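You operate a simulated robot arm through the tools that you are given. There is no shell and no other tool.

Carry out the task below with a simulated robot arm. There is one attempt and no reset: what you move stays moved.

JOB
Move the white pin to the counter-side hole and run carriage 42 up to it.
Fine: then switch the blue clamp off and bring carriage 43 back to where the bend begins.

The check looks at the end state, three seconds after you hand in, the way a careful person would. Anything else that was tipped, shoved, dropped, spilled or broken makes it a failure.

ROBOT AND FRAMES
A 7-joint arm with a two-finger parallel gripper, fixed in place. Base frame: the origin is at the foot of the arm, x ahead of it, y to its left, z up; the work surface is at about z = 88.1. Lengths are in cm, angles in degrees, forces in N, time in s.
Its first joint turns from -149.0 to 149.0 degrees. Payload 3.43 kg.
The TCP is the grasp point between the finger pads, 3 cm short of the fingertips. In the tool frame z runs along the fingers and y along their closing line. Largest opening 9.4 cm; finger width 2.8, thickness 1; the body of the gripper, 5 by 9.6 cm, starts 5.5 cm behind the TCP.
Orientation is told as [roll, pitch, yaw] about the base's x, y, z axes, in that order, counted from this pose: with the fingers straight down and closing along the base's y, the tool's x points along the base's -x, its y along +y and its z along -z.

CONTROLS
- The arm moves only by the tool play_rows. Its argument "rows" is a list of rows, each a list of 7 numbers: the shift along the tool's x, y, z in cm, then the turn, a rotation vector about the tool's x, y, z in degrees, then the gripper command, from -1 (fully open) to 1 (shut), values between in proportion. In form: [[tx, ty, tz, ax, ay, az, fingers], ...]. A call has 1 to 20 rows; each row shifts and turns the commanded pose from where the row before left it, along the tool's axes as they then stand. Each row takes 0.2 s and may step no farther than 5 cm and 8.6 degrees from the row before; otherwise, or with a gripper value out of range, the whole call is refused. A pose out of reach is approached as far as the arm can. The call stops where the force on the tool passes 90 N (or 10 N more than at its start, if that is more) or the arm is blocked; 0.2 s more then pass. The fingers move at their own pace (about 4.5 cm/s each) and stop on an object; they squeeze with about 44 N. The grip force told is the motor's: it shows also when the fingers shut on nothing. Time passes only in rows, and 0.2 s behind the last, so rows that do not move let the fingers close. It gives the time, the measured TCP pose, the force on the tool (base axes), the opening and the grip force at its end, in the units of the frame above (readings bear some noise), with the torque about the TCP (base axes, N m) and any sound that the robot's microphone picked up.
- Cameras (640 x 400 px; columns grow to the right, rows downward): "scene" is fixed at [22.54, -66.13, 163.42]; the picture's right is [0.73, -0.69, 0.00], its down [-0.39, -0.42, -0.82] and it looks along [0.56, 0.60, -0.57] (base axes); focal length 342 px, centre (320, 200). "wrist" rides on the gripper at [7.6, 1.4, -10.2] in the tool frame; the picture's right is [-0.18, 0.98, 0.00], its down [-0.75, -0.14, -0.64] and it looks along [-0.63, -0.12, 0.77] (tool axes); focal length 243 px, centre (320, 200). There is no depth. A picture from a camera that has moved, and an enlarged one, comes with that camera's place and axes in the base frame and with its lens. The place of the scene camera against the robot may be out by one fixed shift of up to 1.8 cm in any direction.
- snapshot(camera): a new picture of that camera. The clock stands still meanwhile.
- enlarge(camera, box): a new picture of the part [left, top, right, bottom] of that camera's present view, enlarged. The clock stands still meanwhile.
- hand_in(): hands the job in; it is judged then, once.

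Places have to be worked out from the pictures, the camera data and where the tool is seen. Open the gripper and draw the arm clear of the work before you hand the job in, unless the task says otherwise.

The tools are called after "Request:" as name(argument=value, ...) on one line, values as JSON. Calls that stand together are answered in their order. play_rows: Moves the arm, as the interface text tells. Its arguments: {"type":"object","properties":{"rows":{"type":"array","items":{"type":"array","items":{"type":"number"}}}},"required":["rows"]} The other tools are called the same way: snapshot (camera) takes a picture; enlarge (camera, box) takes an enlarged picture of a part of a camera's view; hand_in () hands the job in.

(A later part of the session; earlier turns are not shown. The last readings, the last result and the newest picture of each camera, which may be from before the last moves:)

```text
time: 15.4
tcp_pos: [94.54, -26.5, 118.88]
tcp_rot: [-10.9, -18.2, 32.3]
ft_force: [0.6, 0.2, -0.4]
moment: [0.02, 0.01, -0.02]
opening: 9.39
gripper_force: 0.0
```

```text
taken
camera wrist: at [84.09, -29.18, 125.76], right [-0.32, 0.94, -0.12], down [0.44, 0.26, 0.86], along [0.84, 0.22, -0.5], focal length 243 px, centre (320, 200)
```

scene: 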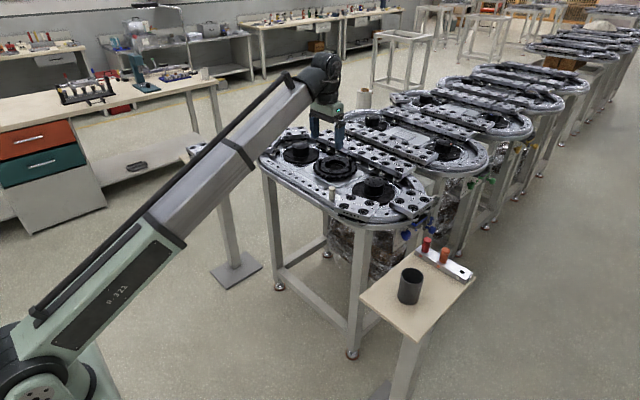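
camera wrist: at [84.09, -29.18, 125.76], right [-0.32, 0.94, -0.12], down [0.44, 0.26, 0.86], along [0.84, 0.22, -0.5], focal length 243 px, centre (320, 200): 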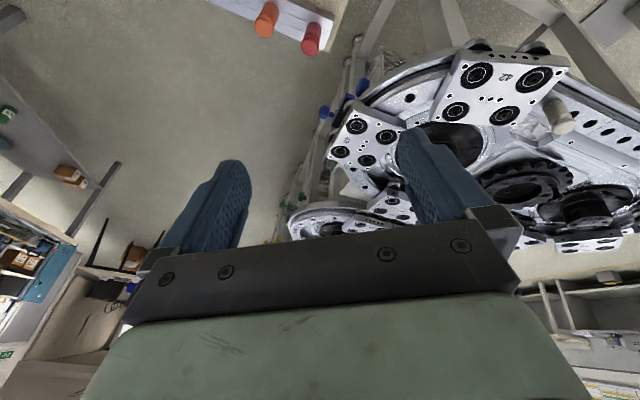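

Request:
enlarge(camera="wrist", box=[300, 50, 420, 180])

Request:
enlarge(camera="wrist", box=[310, 70, 370, 130])

Request:
snapshot(camera="scene")

```text
3.08 times, centred on (360, 115) of wrist
camera zoom: at [84.09, -29.18, 125.76], right [-0.32, 0.94, -0.12], down [0.44, 0.26, 0.86], along [0.84, 0.22, -0.5], focal length 746 px, centre (197, 462)
```

zoom: 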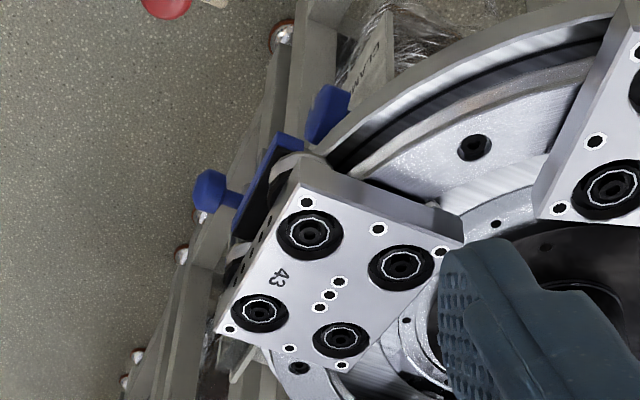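

```text
6.67 times, centred on (340, 100) of wrist
camera zoom: at [84.09, -29.18, 125.76], right [-0.32, 0.94, -0.12], down [0.44, 0.26, 0.86], along [0.84, 0.22, -0.5], focal length 1618 px, centre (187, 867)
```

zoom: 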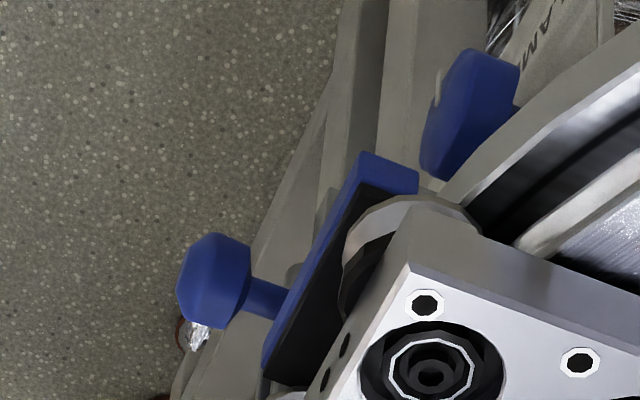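

```text
taken
```

scene: 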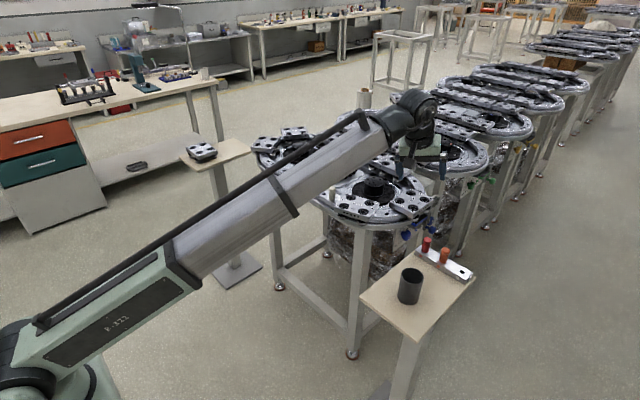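

Request:
enlarge(camera="scene", box=[462, 175, 502, 200])

Request:
enlarge(camera="scene", box=[505, 135, 545, 160])

Request:
enlarge(camera="scene", box=[394, 222, 426, 242])

Request:
enlarge(camera="scene", box=[530, 120, 600, 160])

```text
16.00 times, centred on (482, 188) of scene
camera zoom: at [22.54, -66.13, 163.42], right [0.73, -0.69, 0.0], down [-0.39, -0.42, -0.82], along [0.56, 0.6, -0.57], focal length 5472 px, centre (-2272, 400)
```

zoom: 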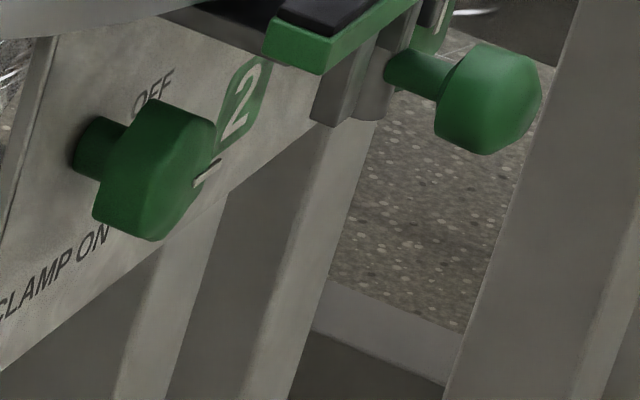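

```text
16.00 times, centred on (525, 148) of scene
camera zoom: at [22.54, -66.13, 163.42], right [0.73, -0.69, 0.0], down [-0.39, -0.42, -0.82], along [0.56, 0.6, -0.57], focal length 5472 px, centre (-2960, 1040)
```

zoom: 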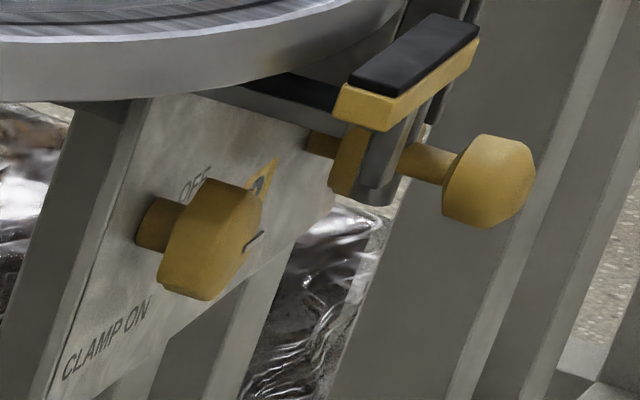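

```text
16.00 times, centred on (410, 232) of scene
camera zoom: at [22.54, -66.13, 163.42], right [0.73, -0.69, 0.0], down [-0.39, -0.42, -0.82], along [0.56, 0.6, -0.57], focal length 5472 px, centre (-1120, -312)
```

zoom: 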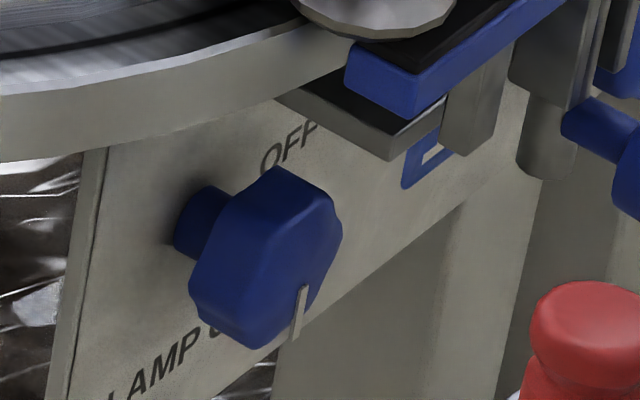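

```text
9.14 times, centred on (565, 140) of scene
camera zoom: at [22.54, -66.13, 163.42], right [0.73, -0.69, 0.0], down [-0.39, -0.42, -0.82], along [0.56, 0.6, -0.57], focal length 3127 px, centre (-1920, 749)
```

zoom: 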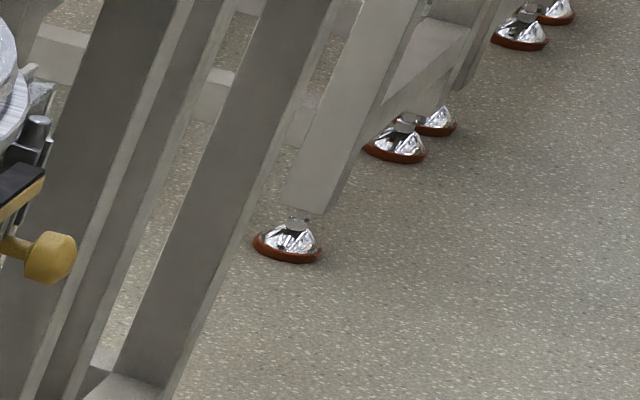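

Green and yellow pointers stand at +x (OFF) while blue's pointer stands down (CLAMP ON), so the blue knob needs a quarter turn, counter-clockwise seen from −y. I move the camera for a lower, closer view of the blue knob, staying above the rack pins.

Request:
play_rows(rows=[[0.53, -1.44, 2.89, 0, 0, 0, -1], [0.53, -1.44, 2.89, 0, 0, 0, -1], [0.53, -1.44, 2.89, 0, 0, 0, -1], [0.53, -1.44, 2.89, 0, 0, 0, -1], [0.53, -1.44, 2.89, 0, 0, 0, -1], [0, 0, 0, -1.95, -1.12, -5.83, -1], [0, 0, 0, -1.95, -1.12, -5.83, -1], [0, 0, 0, -1.95, -1.12, -5.83, -1], [0, 0, 0, -1.95, -1.12, -5.83, -1], [0, 0, 0, 0, 0, 0, -1]])

Request:
snapshot(camera="wrist")

```text
time: 17.6
tcp_pos: [100.96, -33.93, 105.73]
tcp_rot: [-10.8, -18.2, 57.2]
ft_force: [0.1, -0.4, 0.1]
moment: [0.0, 0.01, -0.04]
opening: 9.42
gripper_force: 0.1
```

```text
taken
camera wrist: at [92.67, -40.84, 112.67], right [-0.69, 0.72, -0.12], down [0.29, 0.42, 0.86], along [0.67, 0.56, -0.5], focal length 243 px, centre (320, 200)
```

wrist: 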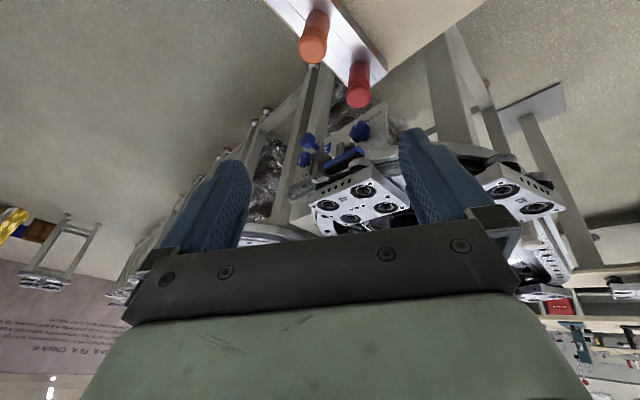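

Request:
enlarge(camera="wrist", box=[280, 90, 410, 200])

Request:
enlarge(camera="wrist", box=[325, 105, 405, 155])

Request:
enlarge(camera="wrist", box=[290, 120, 370, 170])

```text
3.64 times, centred on (345, 145) of wrist
camera zoom: at [92.67, -40.84, 112.67], right [-0.69, 0.72, -0.12], down [0.29, 0.42, 0.86], along [0.67, 0.56, -0.5], focal length 882 px, centre (229, 400)
```

zoom: 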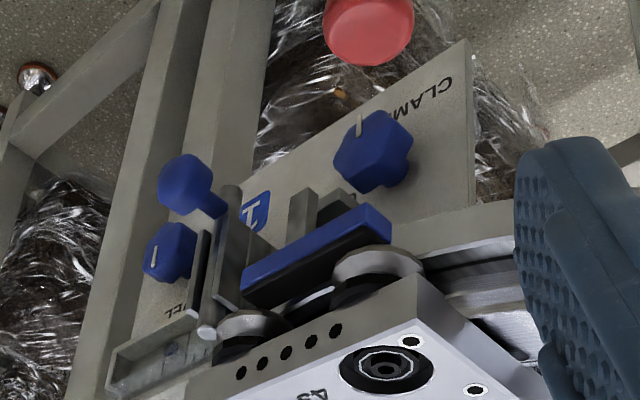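

```text
8.00 times, centred on (365, 130) of wrist
camera zoom: at [92.67, -40.84, 112.67], right [-0.69, 0.72, -0.12], down [0.29, 0.42, 0.86], along [0.67, 0.56, -0.5], focal length 1941 px, centre (-40, 760)
```

zoom: 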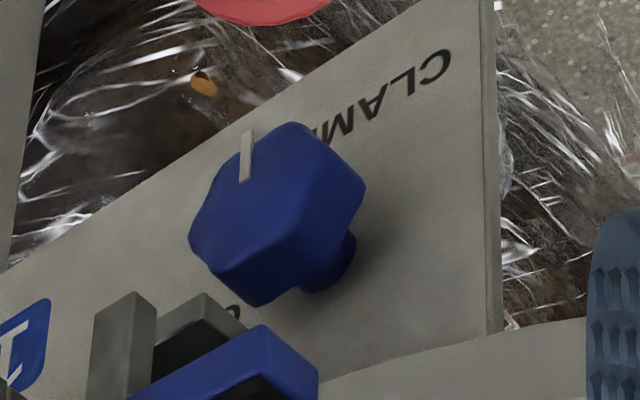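

```text
8.00 times, centred on (330, 145) of wrist
camera zoom: at [92.67, -40.84, 112.67], right [-0.69, 0.72, -0.12], down [0.29, 0.42, 0.86], along [0.67, 0.56, -0.5], focal length 1941 px, centre (240, 640)
```

zoom: 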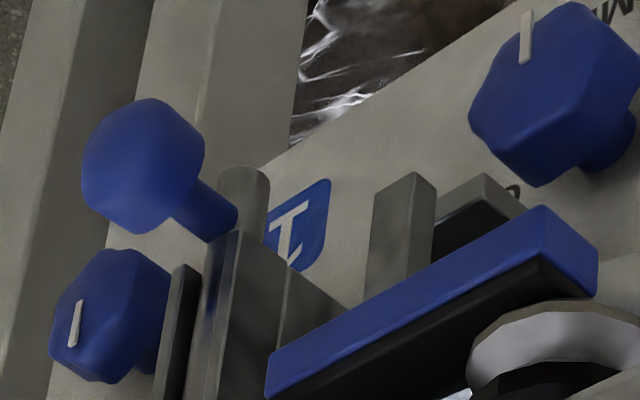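

Request:
enlarge(camera="wrist", box=[295, 145, 345, 180])

Request:
enlarge(camera="wrist", box=[330, 140, 360, 160])

```text
11.43 times, centred on (320, 162) of wrist
camera zoom: at [92.67, -40.84, 112.67], right [-0.69, 0.72, -0.12], down [0.29, 0.42, 0.86], along [0.67, 0.56, -0.5], focal length 2773 px, centre (320, 629)
```

zoom: 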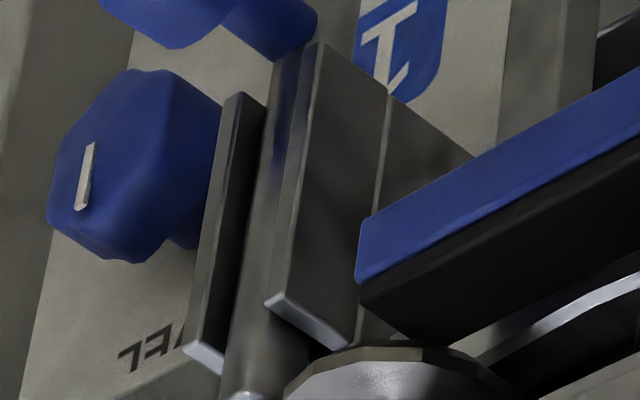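

```text
16.00 times, centred on (345, 150) of wrist
camera zoom: at [92.67, -40.84, 112.67], right [-0.69, 0.72, -0.12], down [0.29, 0.42, 0.86], along [0.67, 0.56, -0.5], focal length 3882 px, centre (-80, 1000)
```

zoom: 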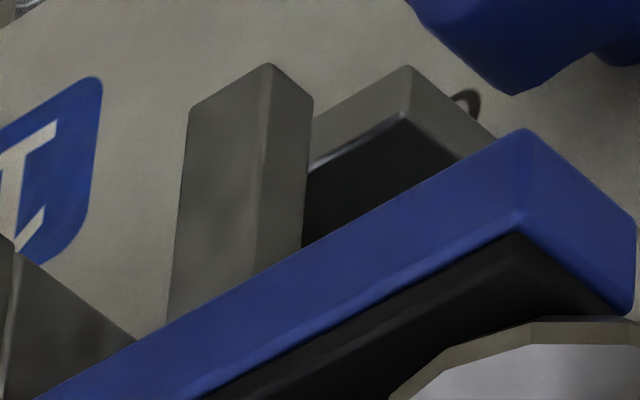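

The second blue knob is labelled LEVEL (leave it alone); the CLAMP knob is centred near (114, −15, 78). First the pin: I rise, reorient to a 35° outward tilt (needed for reach), and go to a pre-pick point by the pin.

Request:
play_rows(rows=[[-1.25, -0.71, -3.73, 0, 0, 0, -1], [-1.25, -0.71, -3.73, 0, 0, 0, -1], [-1.25, -0.71, -3.73, 0, 0, 0, -1], [0, 0, 0, 2.33, 1.33, 6.96, -1], [0, 0, 0, 2.33, 1.33, 6.96, -1], [0, 0, 0, 2.33, 1.33, 6.96, -1], [0, 0, 0, 2.33, 1.33, 6.96, -1], [0, 0, 0, 2.33, 1.33, 6.96, -1], [0, 0, 0, 2.33, 1.33, 6.96, -1], [0, 0, 0, 2.33, 1.33, 6.96, -1], [0, 0, 0, -5.4, 0, 0, -1], [0, 0, 0, -5.4, 0, 0, -1], [0, 0, 0, 0, -8.4, 0, -1], [0, 0, 0, 0, -8.4, 0, -1], [0, 0, 0, 0, 0, 0, -1]])

```text
time: 20.8
tcp_pos: [100.96, -33.98, 117.88]
tcp_rot: [0.0, -35.0, 5.1]
ft_force: [0.2, -0.2, -0.7]
moment: [0.02, 0.0, 0.0]
opening: 9.4
gripper_force: 0.1
```

Orientation is as intended. I move over toward the pin and stop above/behind it.

Request:
play_rows(rows=[[0.742, 3.59, 0.295, 0, 0, 0, -1], [0.742, 3.59, 0.295, 0, 0, 0, -1], [0.742, 3.59, 0.295, 0, 0, 0, -1], [0.742, 3.59, 0.295, 0, 0, 0, -1], [0.742, 3.59, 0.295, 0, 0, 0, -1], [0.742, 3.59, 0.295, 0, 0, 0, -1], [0.742, 3.59, 0.295, 0, 0, 0, -1], [0.742, 3.59, 0.295, 0, 0, 0, -1], [0.742, 3.59, 0.295, 0, 0, 0, -1], [0.742, 3.59, 0.295, 0, 0, 0, -1], [0.742, 3.59, 0.295, 0, 0, 0, -1], [0.742, 3.59, 0.295, 0, 0, 0, -1], [0, 0, 0, 0, 0, 0, -1]])

Request:
snapshot(camera="wrist")

```text
time: 23.6
tcp_pos: [91.9, 8.47, 109.84]
tcp_rot: [0.0, -35.0, 5.0]
ft_force: [-0.6, -0.1, -0.8]
moment: [0.02, 0.0, 0.01]
opening: 9.39
gripper_force: 0.1
```

```text
taken
camera wrist: at [79.79, 8.93, 113.85], right [0.06, 0.99, 0.1], down [0.26, -0.12, 0.96], along [0.96, -0.03, -0.27], focal length 243 px, centre (320, 200)
```

wrist: 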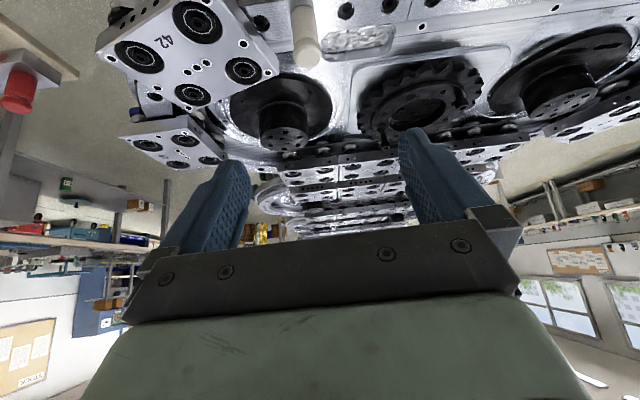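

Before gripping the pin I test that the tilted tool can actually reach over the counter-side hole, in free air.

Request:
play_rows(rows=[[0, 0, 0, -4.3, 0, -6.14, -1], [0, 0, 0, -4.3, 0, -6.14, -1], [-1.01, 3.17, 1.5, 0, 0, 0, -1], [-1.01, 3.17, 1.5, 0, 0, 0, -1], [-1.01, 3.17, 1.5, 0, 0, 0, -1], [-1.01, 3.17, 1.5, 0, 0, 0, -1], [-1.01, 3.17, 1.5, 0, 0, 0, -1], [-1.01, 3.17, 1.5, 0, 0, 0, -1], [-1.01, 3.17, 1.5, 0, 0, 0, -1], [-1.01, 3.17, 1.5, 0, 0, 0, -1], [-1.01, 3.17, 1.5, 0, 0, 0, -1], [0, 0, 0, 0, 0, 0, -1]])

Request:
snapshot(camera="wrist")

```text
time: 26.2
tcp_pos: [96.4, 40.52, 103.89]
tcp_rot: [0.0, -35.1, 20.0]
ft_force: [-0.2, 0.5, 0.9]
moment: [0.01, 0.02, 0.01]
opening: 9.4
gripper_force: 0.1
```

```text
taken
camera wrist: at [84.65, 37.75, 107.9], right [-0.19, 0.98, 0.11], down [0.28, -0.05, 0.96], along [0.94, 0.22, -0.27], focal length 243 px, centre (320, 200)
```

wrist: 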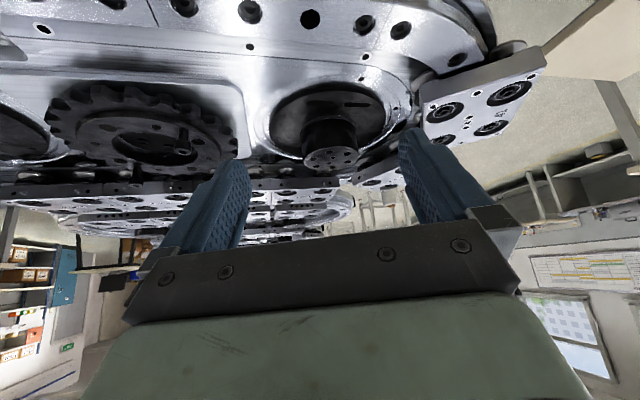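

Reach is fine there with a 35° tilt and 20° yaw. I record the hole's exact image position from this pose, to compare later with the pin's present hole from the same orientation.

Request:
enlarge(camera="wrist", box=[270, 0, 350, 50])

Request:
enlarge(camera="wrist", box=[360, 20, 560, 180])

```text
8.00 times, centred on (310, 25) of wrist
camera zoom: at [84.65, 37.75, 107.9], right [-0.19, 0.98, 0.11], down [0.28, -0.05, 0.96], along [0.94, 0.22, -0.27], focal length 1941 px, centre (400, 1600)
```

zoom: 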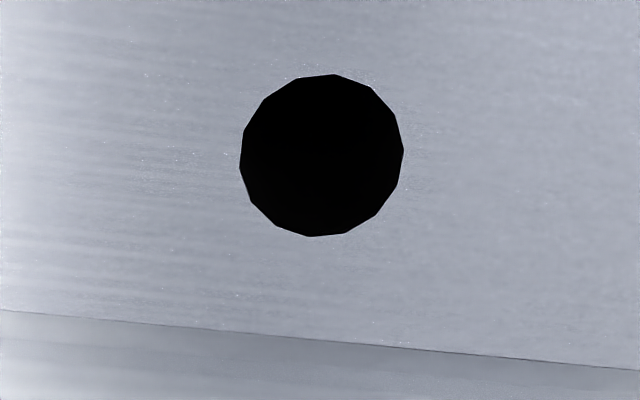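

```text
2.50 times, centred on (460, 100) of wrist
camera zoom: at [84.65, 37.75, 107.9], right [-0.19, 0.98, 0.11], down [0.28, -0.05, 0.96], along [0.94, 0.22, -0.27], focal length 606 px, centre (-30, 450)
```

zoom: 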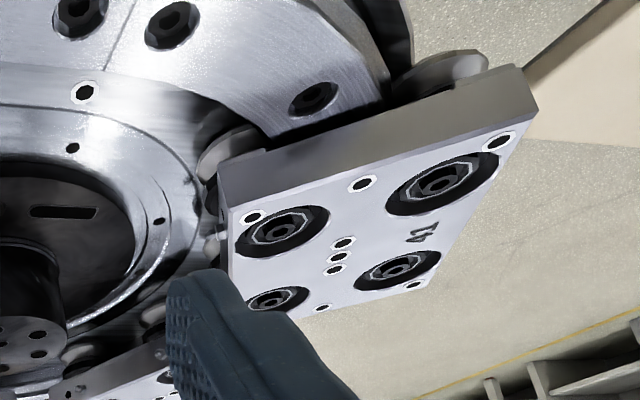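

The hole is at about (97.3, 41.4), diameter ~1.45 cm. Now I move straight back along −y by 32.6 cm, keeping the same orientation, to view the pin from the equivalent pose.

Request:
play_rows(rows=[[1.015, -3.404, -0.711, 0, 0, 0, -1], [1.015, -3.404, -0.711, 0, 0, 0, -1], [1.015, -3.404, -0.711, 0, 0, 0, -1], [1.015, -3.404, -0.711, 0, 0, 0, -1], [1.015, -3.404, -0.711, 0, 0, 0, -1], [1.015, -3.404, -0.711, 0, 0, 0, -1], [1.015, -3.404, -0.711, 0, 0, 0, -1], [1.015, -3.404, -0.711, 0, 0, 0, -1], [1.015, -3.404, -0.711, 0, 0, 0, -1], [0, 0, 0, 0, 0, 0, -1]])

Request:
snapshot(camera="wrist")

Request:
enlarge(camera="wrist", box=[270, 0, 350, 50])

```text
time: 28.4
tcp_pos: [96.49, 7.85, 103.98]
tcp_rot: [-0.1, -35.0, 20.0]
ft_force: [-0.1, 0.1, -0.4]
moment: [-0.01, -0.03, -0.03]
opening: 9.39
gripper_force: 0.1
```

```text
taken
camera wrist: at [84.72, 5.0, 108.05], right [-0.2, 0.98, 0.11], down [0.28, -0.05, 0.96], along [0.94, 0.22, -0.27], focal length 243 px, centre (320, 200)
```

wrist: 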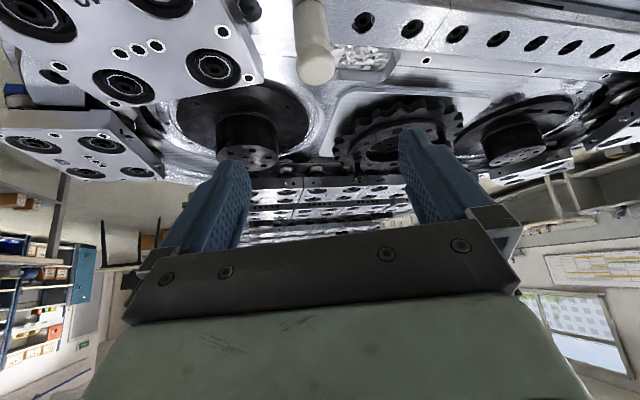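

```text
8.00 times, centred on (310, 25) of wrist
camera zoom: at [84.72, 5.0, 108.05], right [-0.2, 0.98, 0.11], down [0.28, -0.05, 0.96], along [0.94, 0.22, -0.27], focal length 1941 px, centre (400, 1600)
```

zoom: 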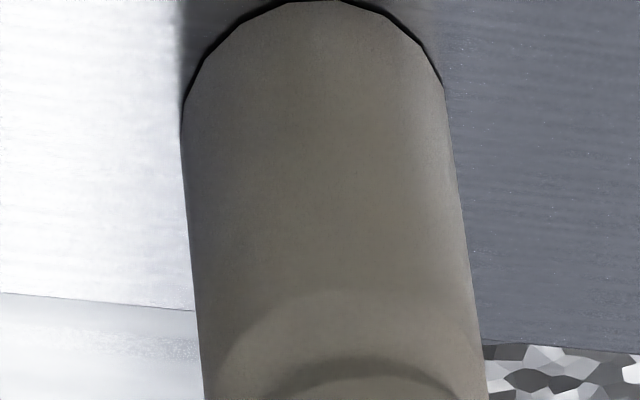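

The pin's base centre is at about (97.38, 8.61), top at z≈95.5, so the hole offset is +32.8 cm in y. I narrow the fingers to ~4.2 cm and descend around the pin, checking partway.

Request:
play_rows(rows=[[0, 0, 0, 0, 0, 0, 0.106], [0, 0, 0, 0, 0, 0, 0.106], [0, 0, 0, 0, 0, 0, 0.106], [0.723, 0.059, 1.09, 0, 0, 0, 0.106], [0.723, 0.059, 1.09, 0, 0, 0, 0.106], [0.723, 0.059, 1.09, 0, 0, 0, 0.106], [0.723, 0.059, 1.09, 0, 0, 0, 0.106], [0, 0, 0, 0, 0, 0, 0.106]])

Request:
snapshot(camera="wrist")

Request:
enlarge(camera="scene", box=[290, 130, 420, 230])

```text
time: 30.2
tcp_pos: [96.54, 8.23, 98.76]
tcp_rot: [0.1, -35.0, 20.1]
ft_force: [0.8, -0.3, -0.1]
moment: [-0.01, 0.02, 0.0]
opening: 4.2
gripper_force: 0.0
```

```text
taken
camera wrist: at [84.71, 5.41, 102.8], right [-0.2, 0.98, 0.11], down [0.28, -0.05, 0.96], along [0.94, 0.22, -0.27], focal length 243 px, centre (320, 200)
```

wrist: 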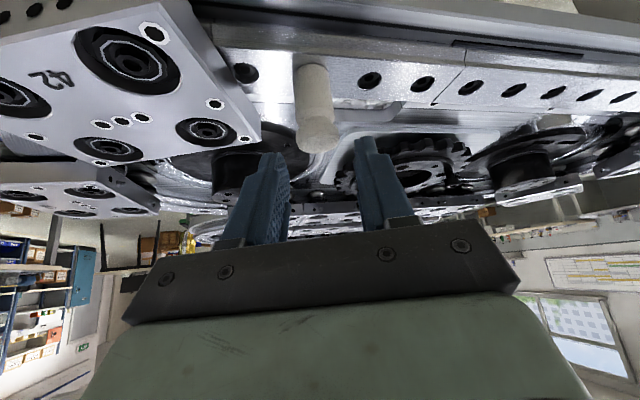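

```text
4.00 times, centred on (355, 180) of scene
camera zoom: at [22.54, -66.13, 163.42], right [0.73, -0.69, 0.0], down [-0.39, -0.42, -0.82], along [0.56, 0.6, -0.57], focal length 1368 px, centre (180, 280)
```

zoom: 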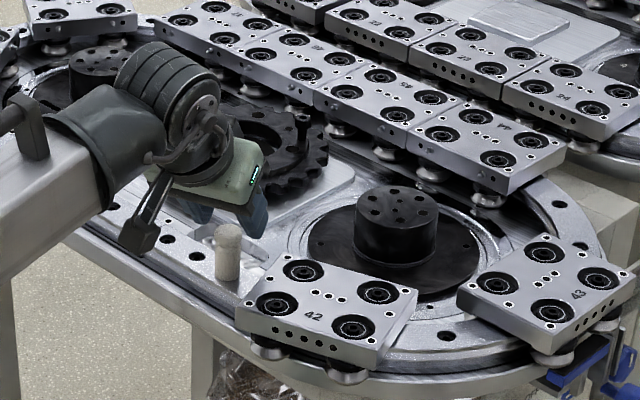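

The pin is centred between the fingers. I descend the remaining ~3.9 cm.

Request:
play_rows(rows=[[0.55, 0.02, 0.81, 0, 0, 0, 0.106], [0.55, 0.02, 0.81, 0, 0, 0, 0.106], [0.55, 0.02, 0.81, 0, 0, 0, 0.106], [0.55, 0.02, 0.81, 0, 0, 0, 0.106], [0, 0, 0, 0, 0, 0, 0.106]])

Request:
snapshot(camera="wrist")

Request:
enlarge(camera="scene", box=[300, 150, 380, 210])

```text
time: 31.4
tcp_pos: [96.51, 8.33, 94.81]
tcp_rot: [0.0, -35.0, 20.0]
ft_force: [-0.4, -0.8, -1.2]
moment: [0.04, -0.01, 0.0]
opening: 4.21
gripper_force: 0.0
```

```text
taken
camera wrist: at [84.71, 5.51, 98.82], right [-0.19, 0.98, 0.11], down [0.28, -0.05, 0.96], along [0.94, 0.22, -0.27], focal length 243 px, centre (320, 200)
```

wrist: 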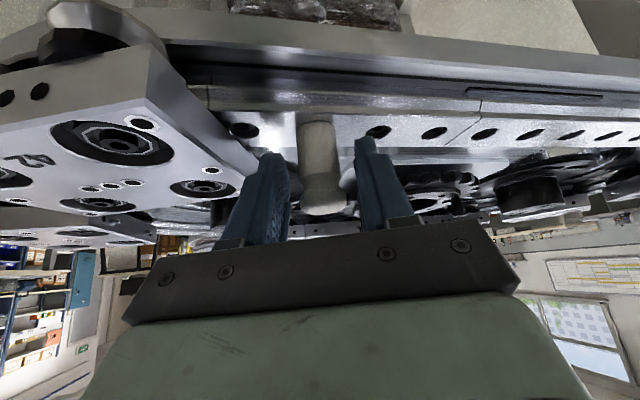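

```text
6.67 times, centred on (340, 180) of scene
camera zoom: at [22.54, -66.13, 163.42], right [0.73, -0.69, 0.0], down [-0.39, -0.42, -0.82], along [0.56, 0.6, -0.57], focal length 2280 px, centre (187, 333)
```

zoom: 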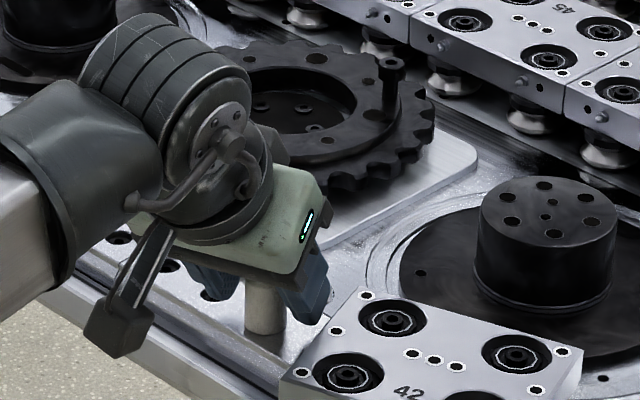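

The pin stands between the pads. I close the gripper and check grip.

Request:
play_rows(rows=[[0, 0, 0, 0, 0, 0, 1], [0, 0, 0, 0, 0, 0, 1], [0, 0, 0, 0, 0, 0, 1], [0, 0, 0, 0, 0, 0, 1]])

```text
time: 32.4
tcp_pos: [96.52, 8.3, 94.87]
tcp_rot: [-0.1, -34.9, 20.1]
ft_force: [-0.6, 0.1, -0.5]
moment: [0.04, -0.01, 0.01]
opening: 2.62
gripper_force: 43.7
```

Gripped at 2.62 cm with 44 N. I lift straight up slowly.

Request:
play_rows(rows=[[-0.287, 0, -0.41, 0, 0, 0, 1], [-0.287, 0, -0.41, 0, 0, 0, 1], [-0.574, 0, -0.819, 0, 0, 0, 1], [-0.574, 0, -0.819, 0, 0, 0, 1], [-0.574, 0, -0.819, 0, 0, 0, 1], [-0.574, 0, -0.819, 0, 0, 0, 1], [-0.574, 0, -0.819, 0, 0, 0, 1], [-0.574, 0, -0.819, 0, 0, 0, 1], [-0.574, 0, -0.819, 0, 0, 0, 1], [-0.574, 0, -0.819, 0, 0, 0, 1], [0, 0, 0, 0, 0, 0, 1]])

Request:
snapshot(camera="wrist")

Request:
enlarge(camera="scene", box=[300, 130, 380, 210])

```text
time: 34.8
tcp_pos: [96.43, 8.27, 103.84]
tcp_rot: [-0.1, -35.0, 20.0]
ft_force: [0.3, 0.3, -1.0]
moment: [0.04, 0.02, 0.01]
opening: 2.63
gripper_force: 44.3
```

```text
taken
camera wrist: at [84.66, 5.54, 107.86], right [-0.19, 0.98, 0.11], down [0.28, -0.05, 0.96], along [0.94, 0.22, -0.27], focal length 243 px, centre (320, 200)
```

wrist: 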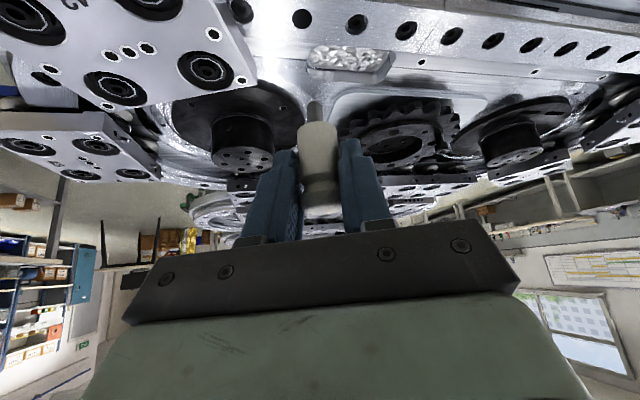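

```text
5.00 times, centred on (340, 170) of scene
camera zoom: at [22.54, -66.13, 163.42], right [0.73, -0.69, 0.0], down [-0.39, -0.42, -0.82], along [0.56, 0.6, -0.57], focal length 1710 px, centre (220, 350)
```

zoom: 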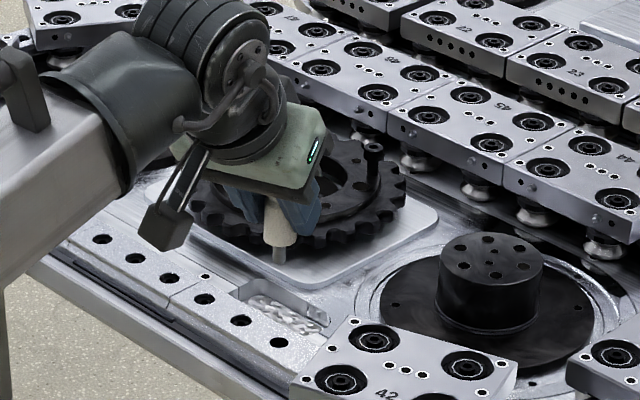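

The pin came out cleanly; its shaft is short and the old hole is now visible. I record the old hole's pixel from this pose for the exact offset.

Request:
enlarge(camera="wrist", box=[270, 0, 350, 50])

Request:
enlarge(camera="wrist", box=[270, 85, 370, 215])

```text
8.00 times, centred on (310, 25) of wrist
camera zoom: at [84.66, 5.54, 107.86], right [-0.19, 0.98, 0.11], down [0.28, -0.05, 0.96], along [0.94, 0.22, -0.27], focal length 1941 px, centre (400, 1600)
```

zoom: 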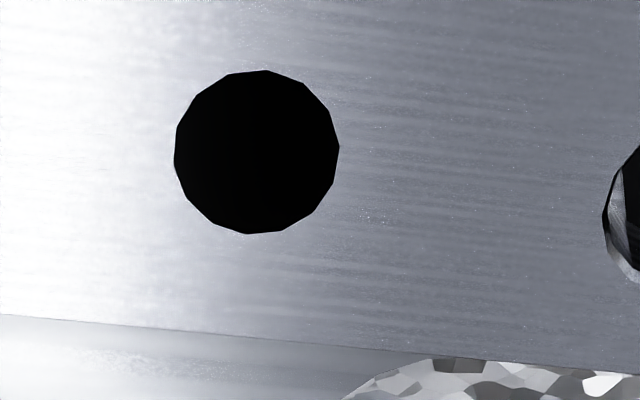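

```text
3.08 times, centred on (320, 150) of wrist
camera zoom: at [84.66, 5.54, 107.86], right [-0.19, 0.98, 0.11], down [0.28, -0.05, 0.96], along [0.94, 0.22, -0.27], focal length 746 px, centre (320, 354)
```

zoom: 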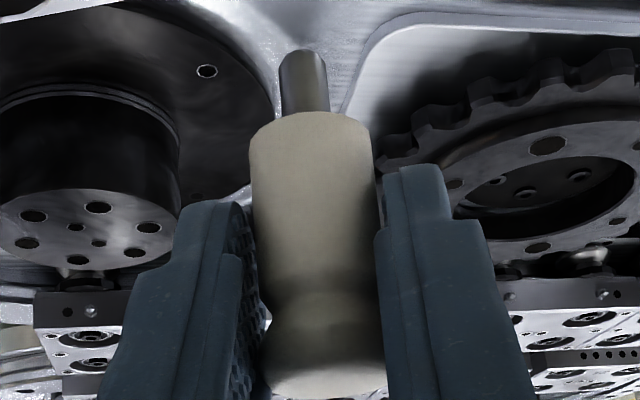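

The old and new holes differ by (−0.02, +32.79) cm. I carry the pin along +y by that amount at this height.

Request:
play_rows(rows=[[-0.45, 1.54, 0.323, 0, 0, 0, 1], [-0.923, 3.08, 0.646, 0, 0, 0, 1], [-0.923, 3.08, 0.646, 0, 0, 0, 1], [-0.923, 3.08, 0.646, 0, 0, 0, 1], [-0.923, 3.08, 0.646, 0, 0, 0, 1], [-0.923, 3.08, 0.646, 0, 0, 0, 1], [-0.923, 3.08, 0.646, 0, 0, 0, 1], [-0.923, 3.08, 0.646, 0, 0, 0, 1], [-0.923, 3.08, 0.646, 0, 0, 0, 1], [-0.923, 3.08, 0.646, 0, 0, 0, 1], [-0.473, 1.54, 0.323, 0, 0, 0, 1], [0, 0, 0, 0, 0, 0, 1]])

Request:
snapshot(camera="wrist")

Request:
enlarge(camera="wrist", box=[270, 0, 350, 50])

```text
time: 37.4
tcp_pos: [96.57, 41.12, 103.83]
tcp_rot: [0.0, -34.9, 20.0]
ft_force: [0.4, 0.4, -0.6]
moment: [0.02, -0.01, -0.01]
opening: 2.61
gripper_force: 43.8
```

```text
taken
camera wrist: at [84.75, 38.26, 107.81], right [-0.19, 0.98, 0.11], down [0.28, -0.05, 0.96], along [0.94, 0.22, -0.27], focal length 243 px, centre (320, 200)
```

wrist: 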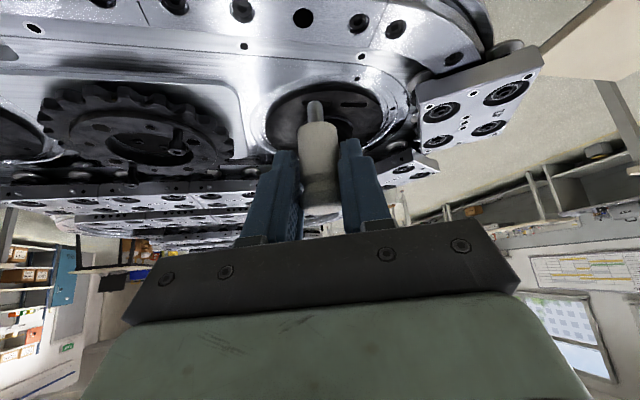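

```text
8.00 times, centred on (310, 25) of wrist
camera zoom: at [84.75, 38.26, 107.81], right [-0.19, 0.98, 0.11], down [0.28, -0.05, 0.96], along [0.94, 0.22, -0.27], focal length 1941 px, centre (400, 1600)
```

zoom: 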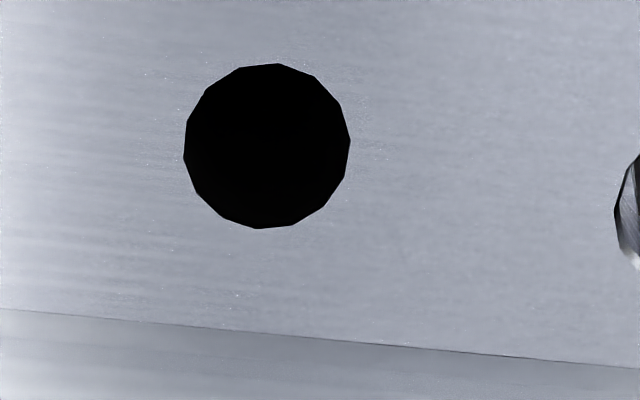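

The hole pixel is ~0.1 cm off the reference; I trim the position by (−0.07, +0.08), then descend, slowly at the end while watching the force.

Request:
play_rows(rows=[[0.029, 0.1026, -0.0207, 0, 0, 0, 1], [0.574, 0, 0.819, 0, 0, 0, 1], [0.574, 0, 0.819, 0, 0, 0, 1], [0.574, 0, 0.819, 0, 0, 0, 1], [0.574, 0, 0.819, 0, 0, 0, 1], [0.574, 0, 0.819, 0, 0, 0, 1], [0.574, 0, 0.819, 0, 0, 0, 1], [0, 0, 0, 0, 0, 0, 1]])

Request:
snapshot(camera="wrist")

Request:
enlarge(camera="wrist", box=[270, 20, 370, 120])

```text
time: 39.2
tcp_pos: [96.44, 41.15, 97.75]
tcp_rot: [0.0, -35.0, 19.9]
ft_force: [-0.1, -0.1, 0.1]
moment: [0.0, -0.03, -0.02]
opening: 2.66
gripper_force: 43.6
```

```text
taken
camera wrist: at [84.66, 38.35, 101.82], right [-0.19, 0.98, 0.11], down [0.28, -0.05, 0.96], along [0.94, 0.22, -0.27], focal length 243 px, centre (320, 200)
```

wrist: 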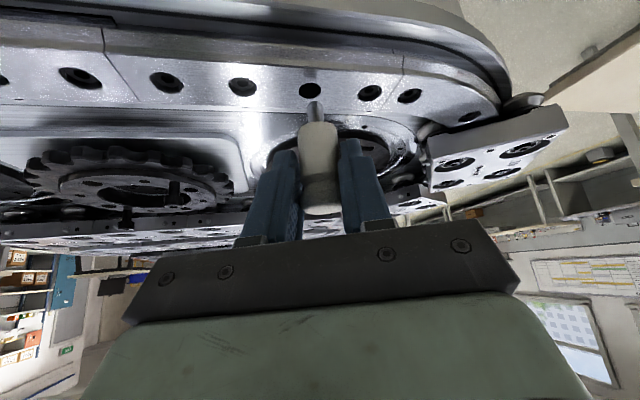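

```text
4.00 times, centred on (320, 70) of wrist
camera zoom: at [84.66, 38.35, 101.82], right [-0.19, 0.98, 0.11], down [0.28, -0.05, 0.96], along [0.94, 0.22, -0.27], focal length 970 px, centre (320, 720)
```

zoom: 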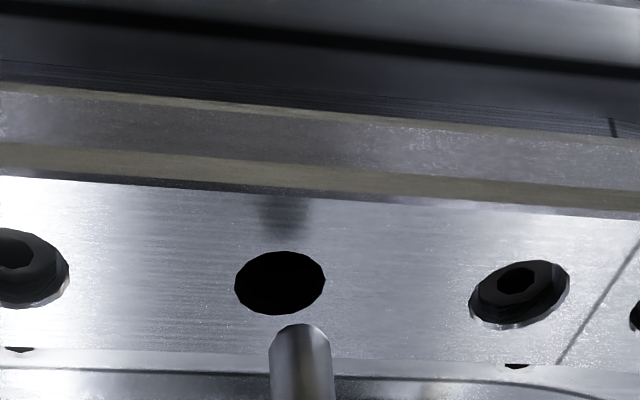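

The shaft tip is lining up above the hole. I descend 1.2 cm more and look again.

Request:
play_rows(rows=[[0.344, 0, 0.491, 0, 0, 0, 1], [0.344, 0, 0.491, 0, 0, 0, 1], [0, 0, 0, 0, 0, 0, 1]])

Request:
enlarge(camera="wrist", box=[270, 40, 370, 140])

Request:
enlarge(camera="scene", box=[260, 110, 340, 170])

```text
time: 40.0
tcp_pos: [96.52, 41.14, 96.63]
tcp_rot: [0.0, -34.9, 20.0]
ft_force: [-0.1, -0.9, -0.5]
moment: [-0.02, 0.02, 0.0]
opening: 2.64
gripper_force: 44.3
```

```text
4.00 times, centred on (320, 90) of wrist
camera zoom: at [84.69, 38.34, 100.58], right [-0.19, 0.98, 0.11], down [0.28, -0.05, 0.96], along [0.94, 0.22, -0.27], focal length 970 px, centre (320, 640)
```

zoom: 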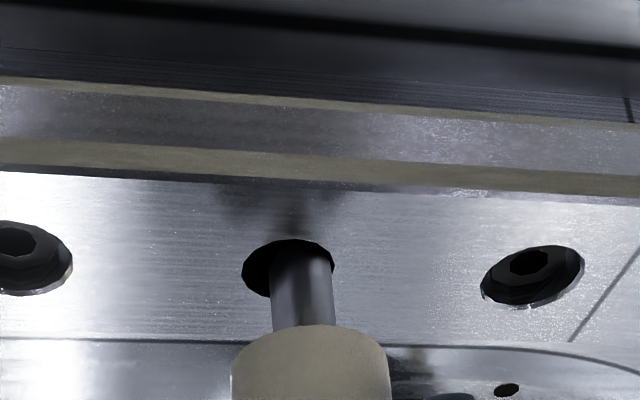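

```text
6.67 times, centred on (300, 140) of scene
camera zoom: at [22.54, -66.13, 163.42], right [0.73, -0.69, 0.0], down [-0.39, -0.42, -0.82], along [0.56, 0.6, -0.57], focal length 2280 px, centre (453, 600)
```

zoom: 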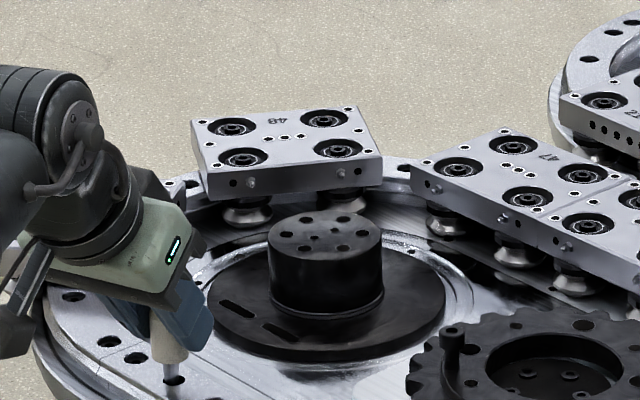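

The shaft tip is at the hole but looks ~0.2 cm toward +y of its centre. I enlarge further to judge.

Request:
enlarge(camera="wrist", box=[292, 66, 342, 106])

Request:
enlarge(camera="scene", box=[266, 140, 298, 170])

```text
10.00 times, centred on (317, 86) of wrist
camera zoom: at [84.69, 38.34, 100.58], right [-0.19, 0.98, 0.11], down [0.28, -0.05, 0.96], along [0.94, 0.22, -0.27], focal length 2426 px, centre (350, 1340)
```

zoom: 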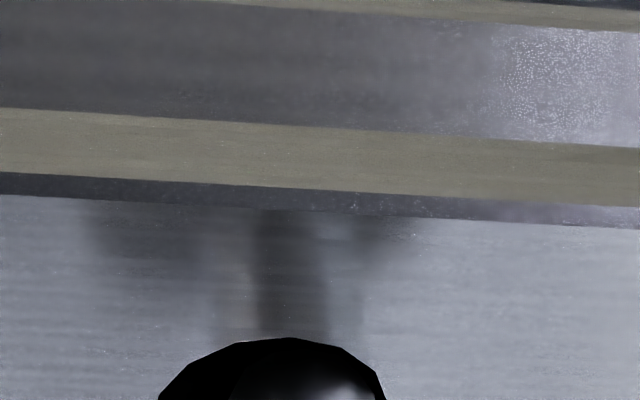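

```text
13.33 times, centred on (282, 155) of scene
camera zoom: at [22.54, -66.13, 163.42], right [0.73, -0.69, 0.0], down [-0.39, -0.42, -0.82], along [0.56, 0.6, -0.57], focal length 4560 px, centre (827, 800)
```

zoom: 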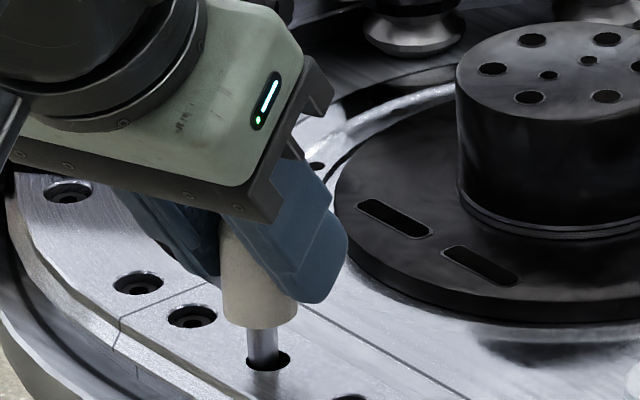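

Both views put the shaft ~0.2 cm too far +y. I shift −0.2 in y and look again.

Request:
play_rows(rows=[[0.056, -0.188, -0.039, 0, 0, 0, 1], [0, 0, 0, 0, 0, 0, 1]])

Request:
enlarge(camera="wrist", box=[280, 70, 360, 130])

Request:
enlarge(camera="scene", box=[266, 145, 298, 175])

```text
time: 40.6
tcp_pos: [96.49, 40.97, 96.62]
tcp_rot: [0.0, -34.9, 20.0]
ft_force: [-0.3, -0.7, 0.0]
moment: [0.01, 0.01, -0.02]
opening: 2.64
gripper_force: 44.4
```

```text
6.67 times, centred on (320, 100) of wrist
camera zoom: at [84.69, 38.18, 100.59], right [-0.19, 0.98, 0.11], down [0.28, -0.05, 0.96], along [0.94, 0.22, -0.27], focal length 1618 px, centre (320, 867)
```

zoom: 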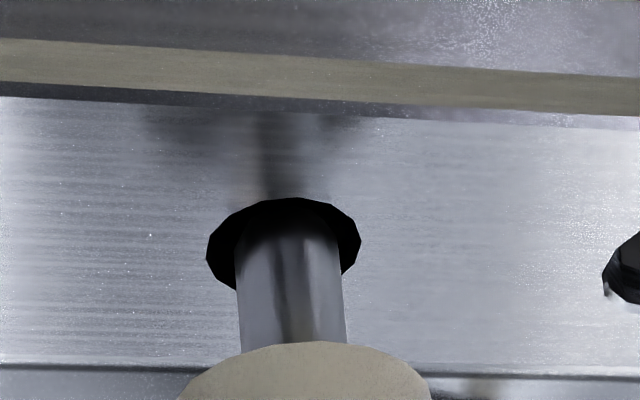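

```text
13.33 times, centred on (282, 160) of scene
camera zoom: at [22.54, -66.13, 163.42], right [0.73, -0.69, 0.0], down [-0.39, -0.42, -0.82], along [0.56, 0.6, -0.57], focal length 4560 px, centre (827, 733)
```

zoom: 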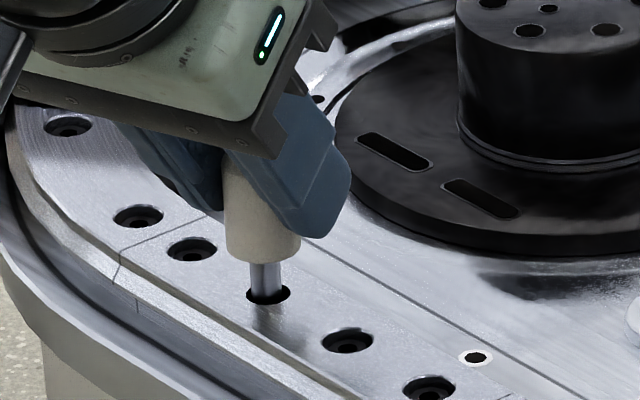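

Now centred in both views. I descend the remaining ~1.7 cm slowly.

Request:
play_rows(rows=[[0.172, 0, 0.246, 0, 0, 0, 1], [0.172, 0, 0.246, 0, 0, 0, 1], [0.172, 0, 0.246, 0, 0, 0, 1], [0.172, 0, 0.246, 0, 0, 0, 1], [0, 0, 0, 0, 0, 0, 1]])

Request:
play_rows(rows=[[0.115, 0, 0.164, 0, 0, 0, 1], [0.115, 0, 0.164, 0, 0, 0, 1], [0, 0, 0, 0, 0, 0, 1]])

Request:
enlarge(camera="scene", box=[266, 145, 298, 175])

Request:
enlarge(camera="wrist", box=[280, 90, 360, 150])

```text
time: 41.8
tcp_pos: [96.56, 40.88, 95.42]
tcp_rot: [0.0, -34.9, 20.0]
ft_force: [-0.4, -0.1, -0.1]
moment: [-0.01, 0.04, 0.0]
opening: 2.61
gripper_force: 44.7
```

```text
time: 42.6
tcp_pos: [96.66, 40.91, 94.83]
tcp_rot: [0.0, -34.9, 20.1]
ft_force: [-0.1, 0.3, -0.3]
moment: [-0.03, -0.03, -0.01]
opening: 2.62
gripper_force: 44.0
```

```text
13.33 times, centred on (282, 160) of scene
camera zoom: at [22.54, -66.13, 163.42], right [0.73, -0.69, 0.0], down [-0.39, -0.42, -0.82], along [0.56, 0.6, -0.57], focal length 4560 px, centre (827, 733)
```

zoom: 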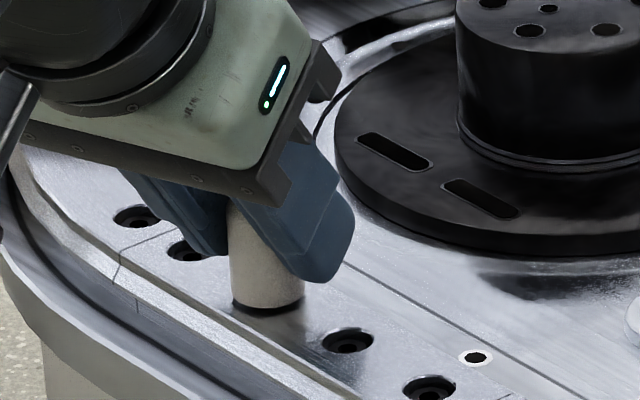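

```text
6.67 times, centred on (320, 120) of wrist
camera zoom: at [84.7, 38.15, 98.98], right [-0.19, 0.98, 0.11], down [0.28, -0.05, 0.96], along [0.94, 0.22, -0.27], focal length 1618 px, centre (320, 733)
```

zoom: 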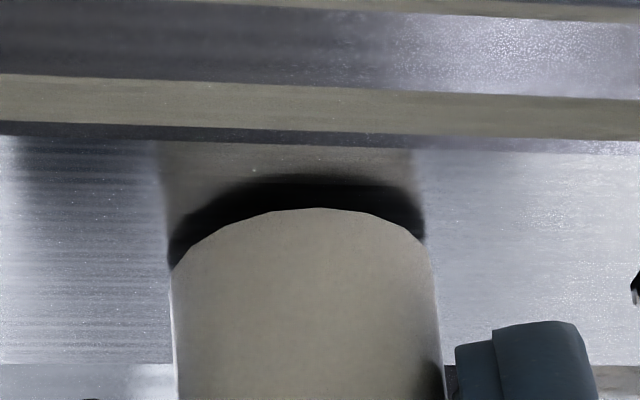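

Nearly seated; a thin gap remains. I ease down in 0.1 cm steps.

Request:
play_rows(rows=[[0.057, 0, 0.082, 0, 0, 0, 1], [0.057, 0, 0.082, 0, 0, 0, 1], [0, 0, 0, 0, 0, 0, 1]])

Request:
enlarge(camera="wrist", box=[280, 90, 360, 150])

```text
time: 43.4
tcp_pos: [96.45, 40.94, 94.88]
tcp_rot: [-0.1, -35.0, 19.9]
ft_force: [-0.2, -0.1, 2.1]
moment: [-0.03, -0.03, 0.01]
opening: 2.61
gripper_force: 44.1
```

```text
6.67 times, centred on (320, 120) of wrist
camera zoom: at [84.68, 38.14, 98.8], right [-0.19, 0.98, 0.11], down [0.28, -0.05, 0.96], along [0.94, 0.22, -0.27], focal length 1618 px, centre (320, 733)
```

zoom: 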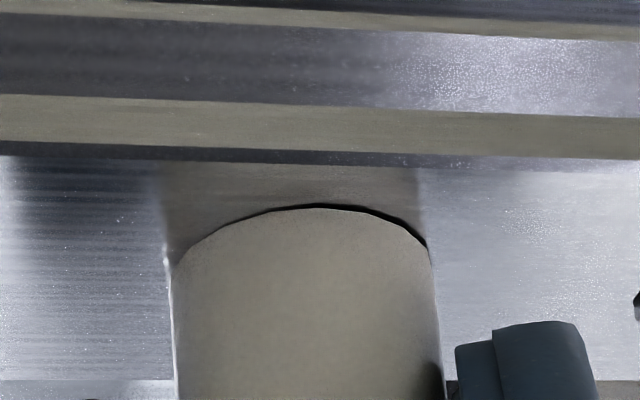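

Contact force appears (2 N) and the base looks as it did in its original hole: seated. I open to ~4.6 cm and rise straight up.

Request:
play_rows(rows=[[0, 0, 0, 0, 0, 0, 0.02], [0, 0, 0, 0, 0, 0, 0.02], [0, 0, 0, 0, 0, 0, 0.02], [-0.287, 0, -0.41, 0, 0, 0, 0.02], [-0.574, 0, -0.819, 0, 0, 0, 0.02], [-0.574, 0, -0.819, 0, 0, 0, 0.02], [-0.574, 0, -0.819, 0, 0, 0, 0.02], [-0.574, 0, -0.819, 0, 0, 0, 0.02], [-0.574, 0, -0.819, 0, 0, 0, 0.02], [-0.574, 0, -0.819, 0, 0, 0, 0.02], [-0.574, 0, -0.819, 0, 0, 0, 0.02], [-0.574, 0, -0.819, 0, 0, 0, 0.02], [0, 0, 0, 0, 0, 0, 0.02]])

Request:
snapshot(camera="wrist")

Request:
enlarge(camera="scene", box=[256, 110, 346, 180])

```text
time: 46.2
tcp_pos: [96.46, 40.81, 103.25]
tcp_rot: [0.0, -35.1, 20.0]
ft_force: [0.1, 0.4, -0.1]
moment: [0.05, 0.03, 0.03]
opening: 4.61
gripper_force: 0.0
```

```text
taken
camera wrist: at [84.64, 38.13, 107.31], right [-0.2, 0.98, 0.11], down [0.28, -0.05, 0.96], along [0.94, 0.22, -0.27], focal length 243 px, centre (320, 200)
```

wrist: 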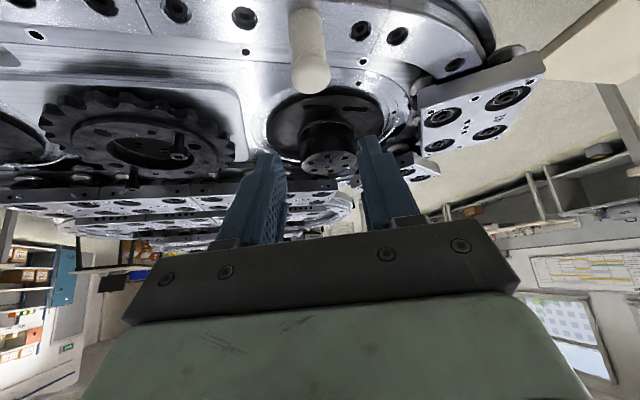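

```text
5.71 times, centred on (301, 145) of scene
camera zoom: at [22.54, -66.13, 163.42], right [0.73, -0.69, 0.0], down [-0.39, -0.42, -0.82], along [0.56, 0.6, -0.57], focal length 1954 px, centre (429, 514)
```

zoom: 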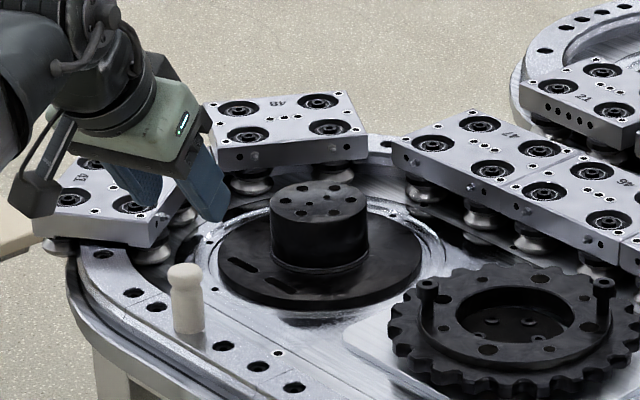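

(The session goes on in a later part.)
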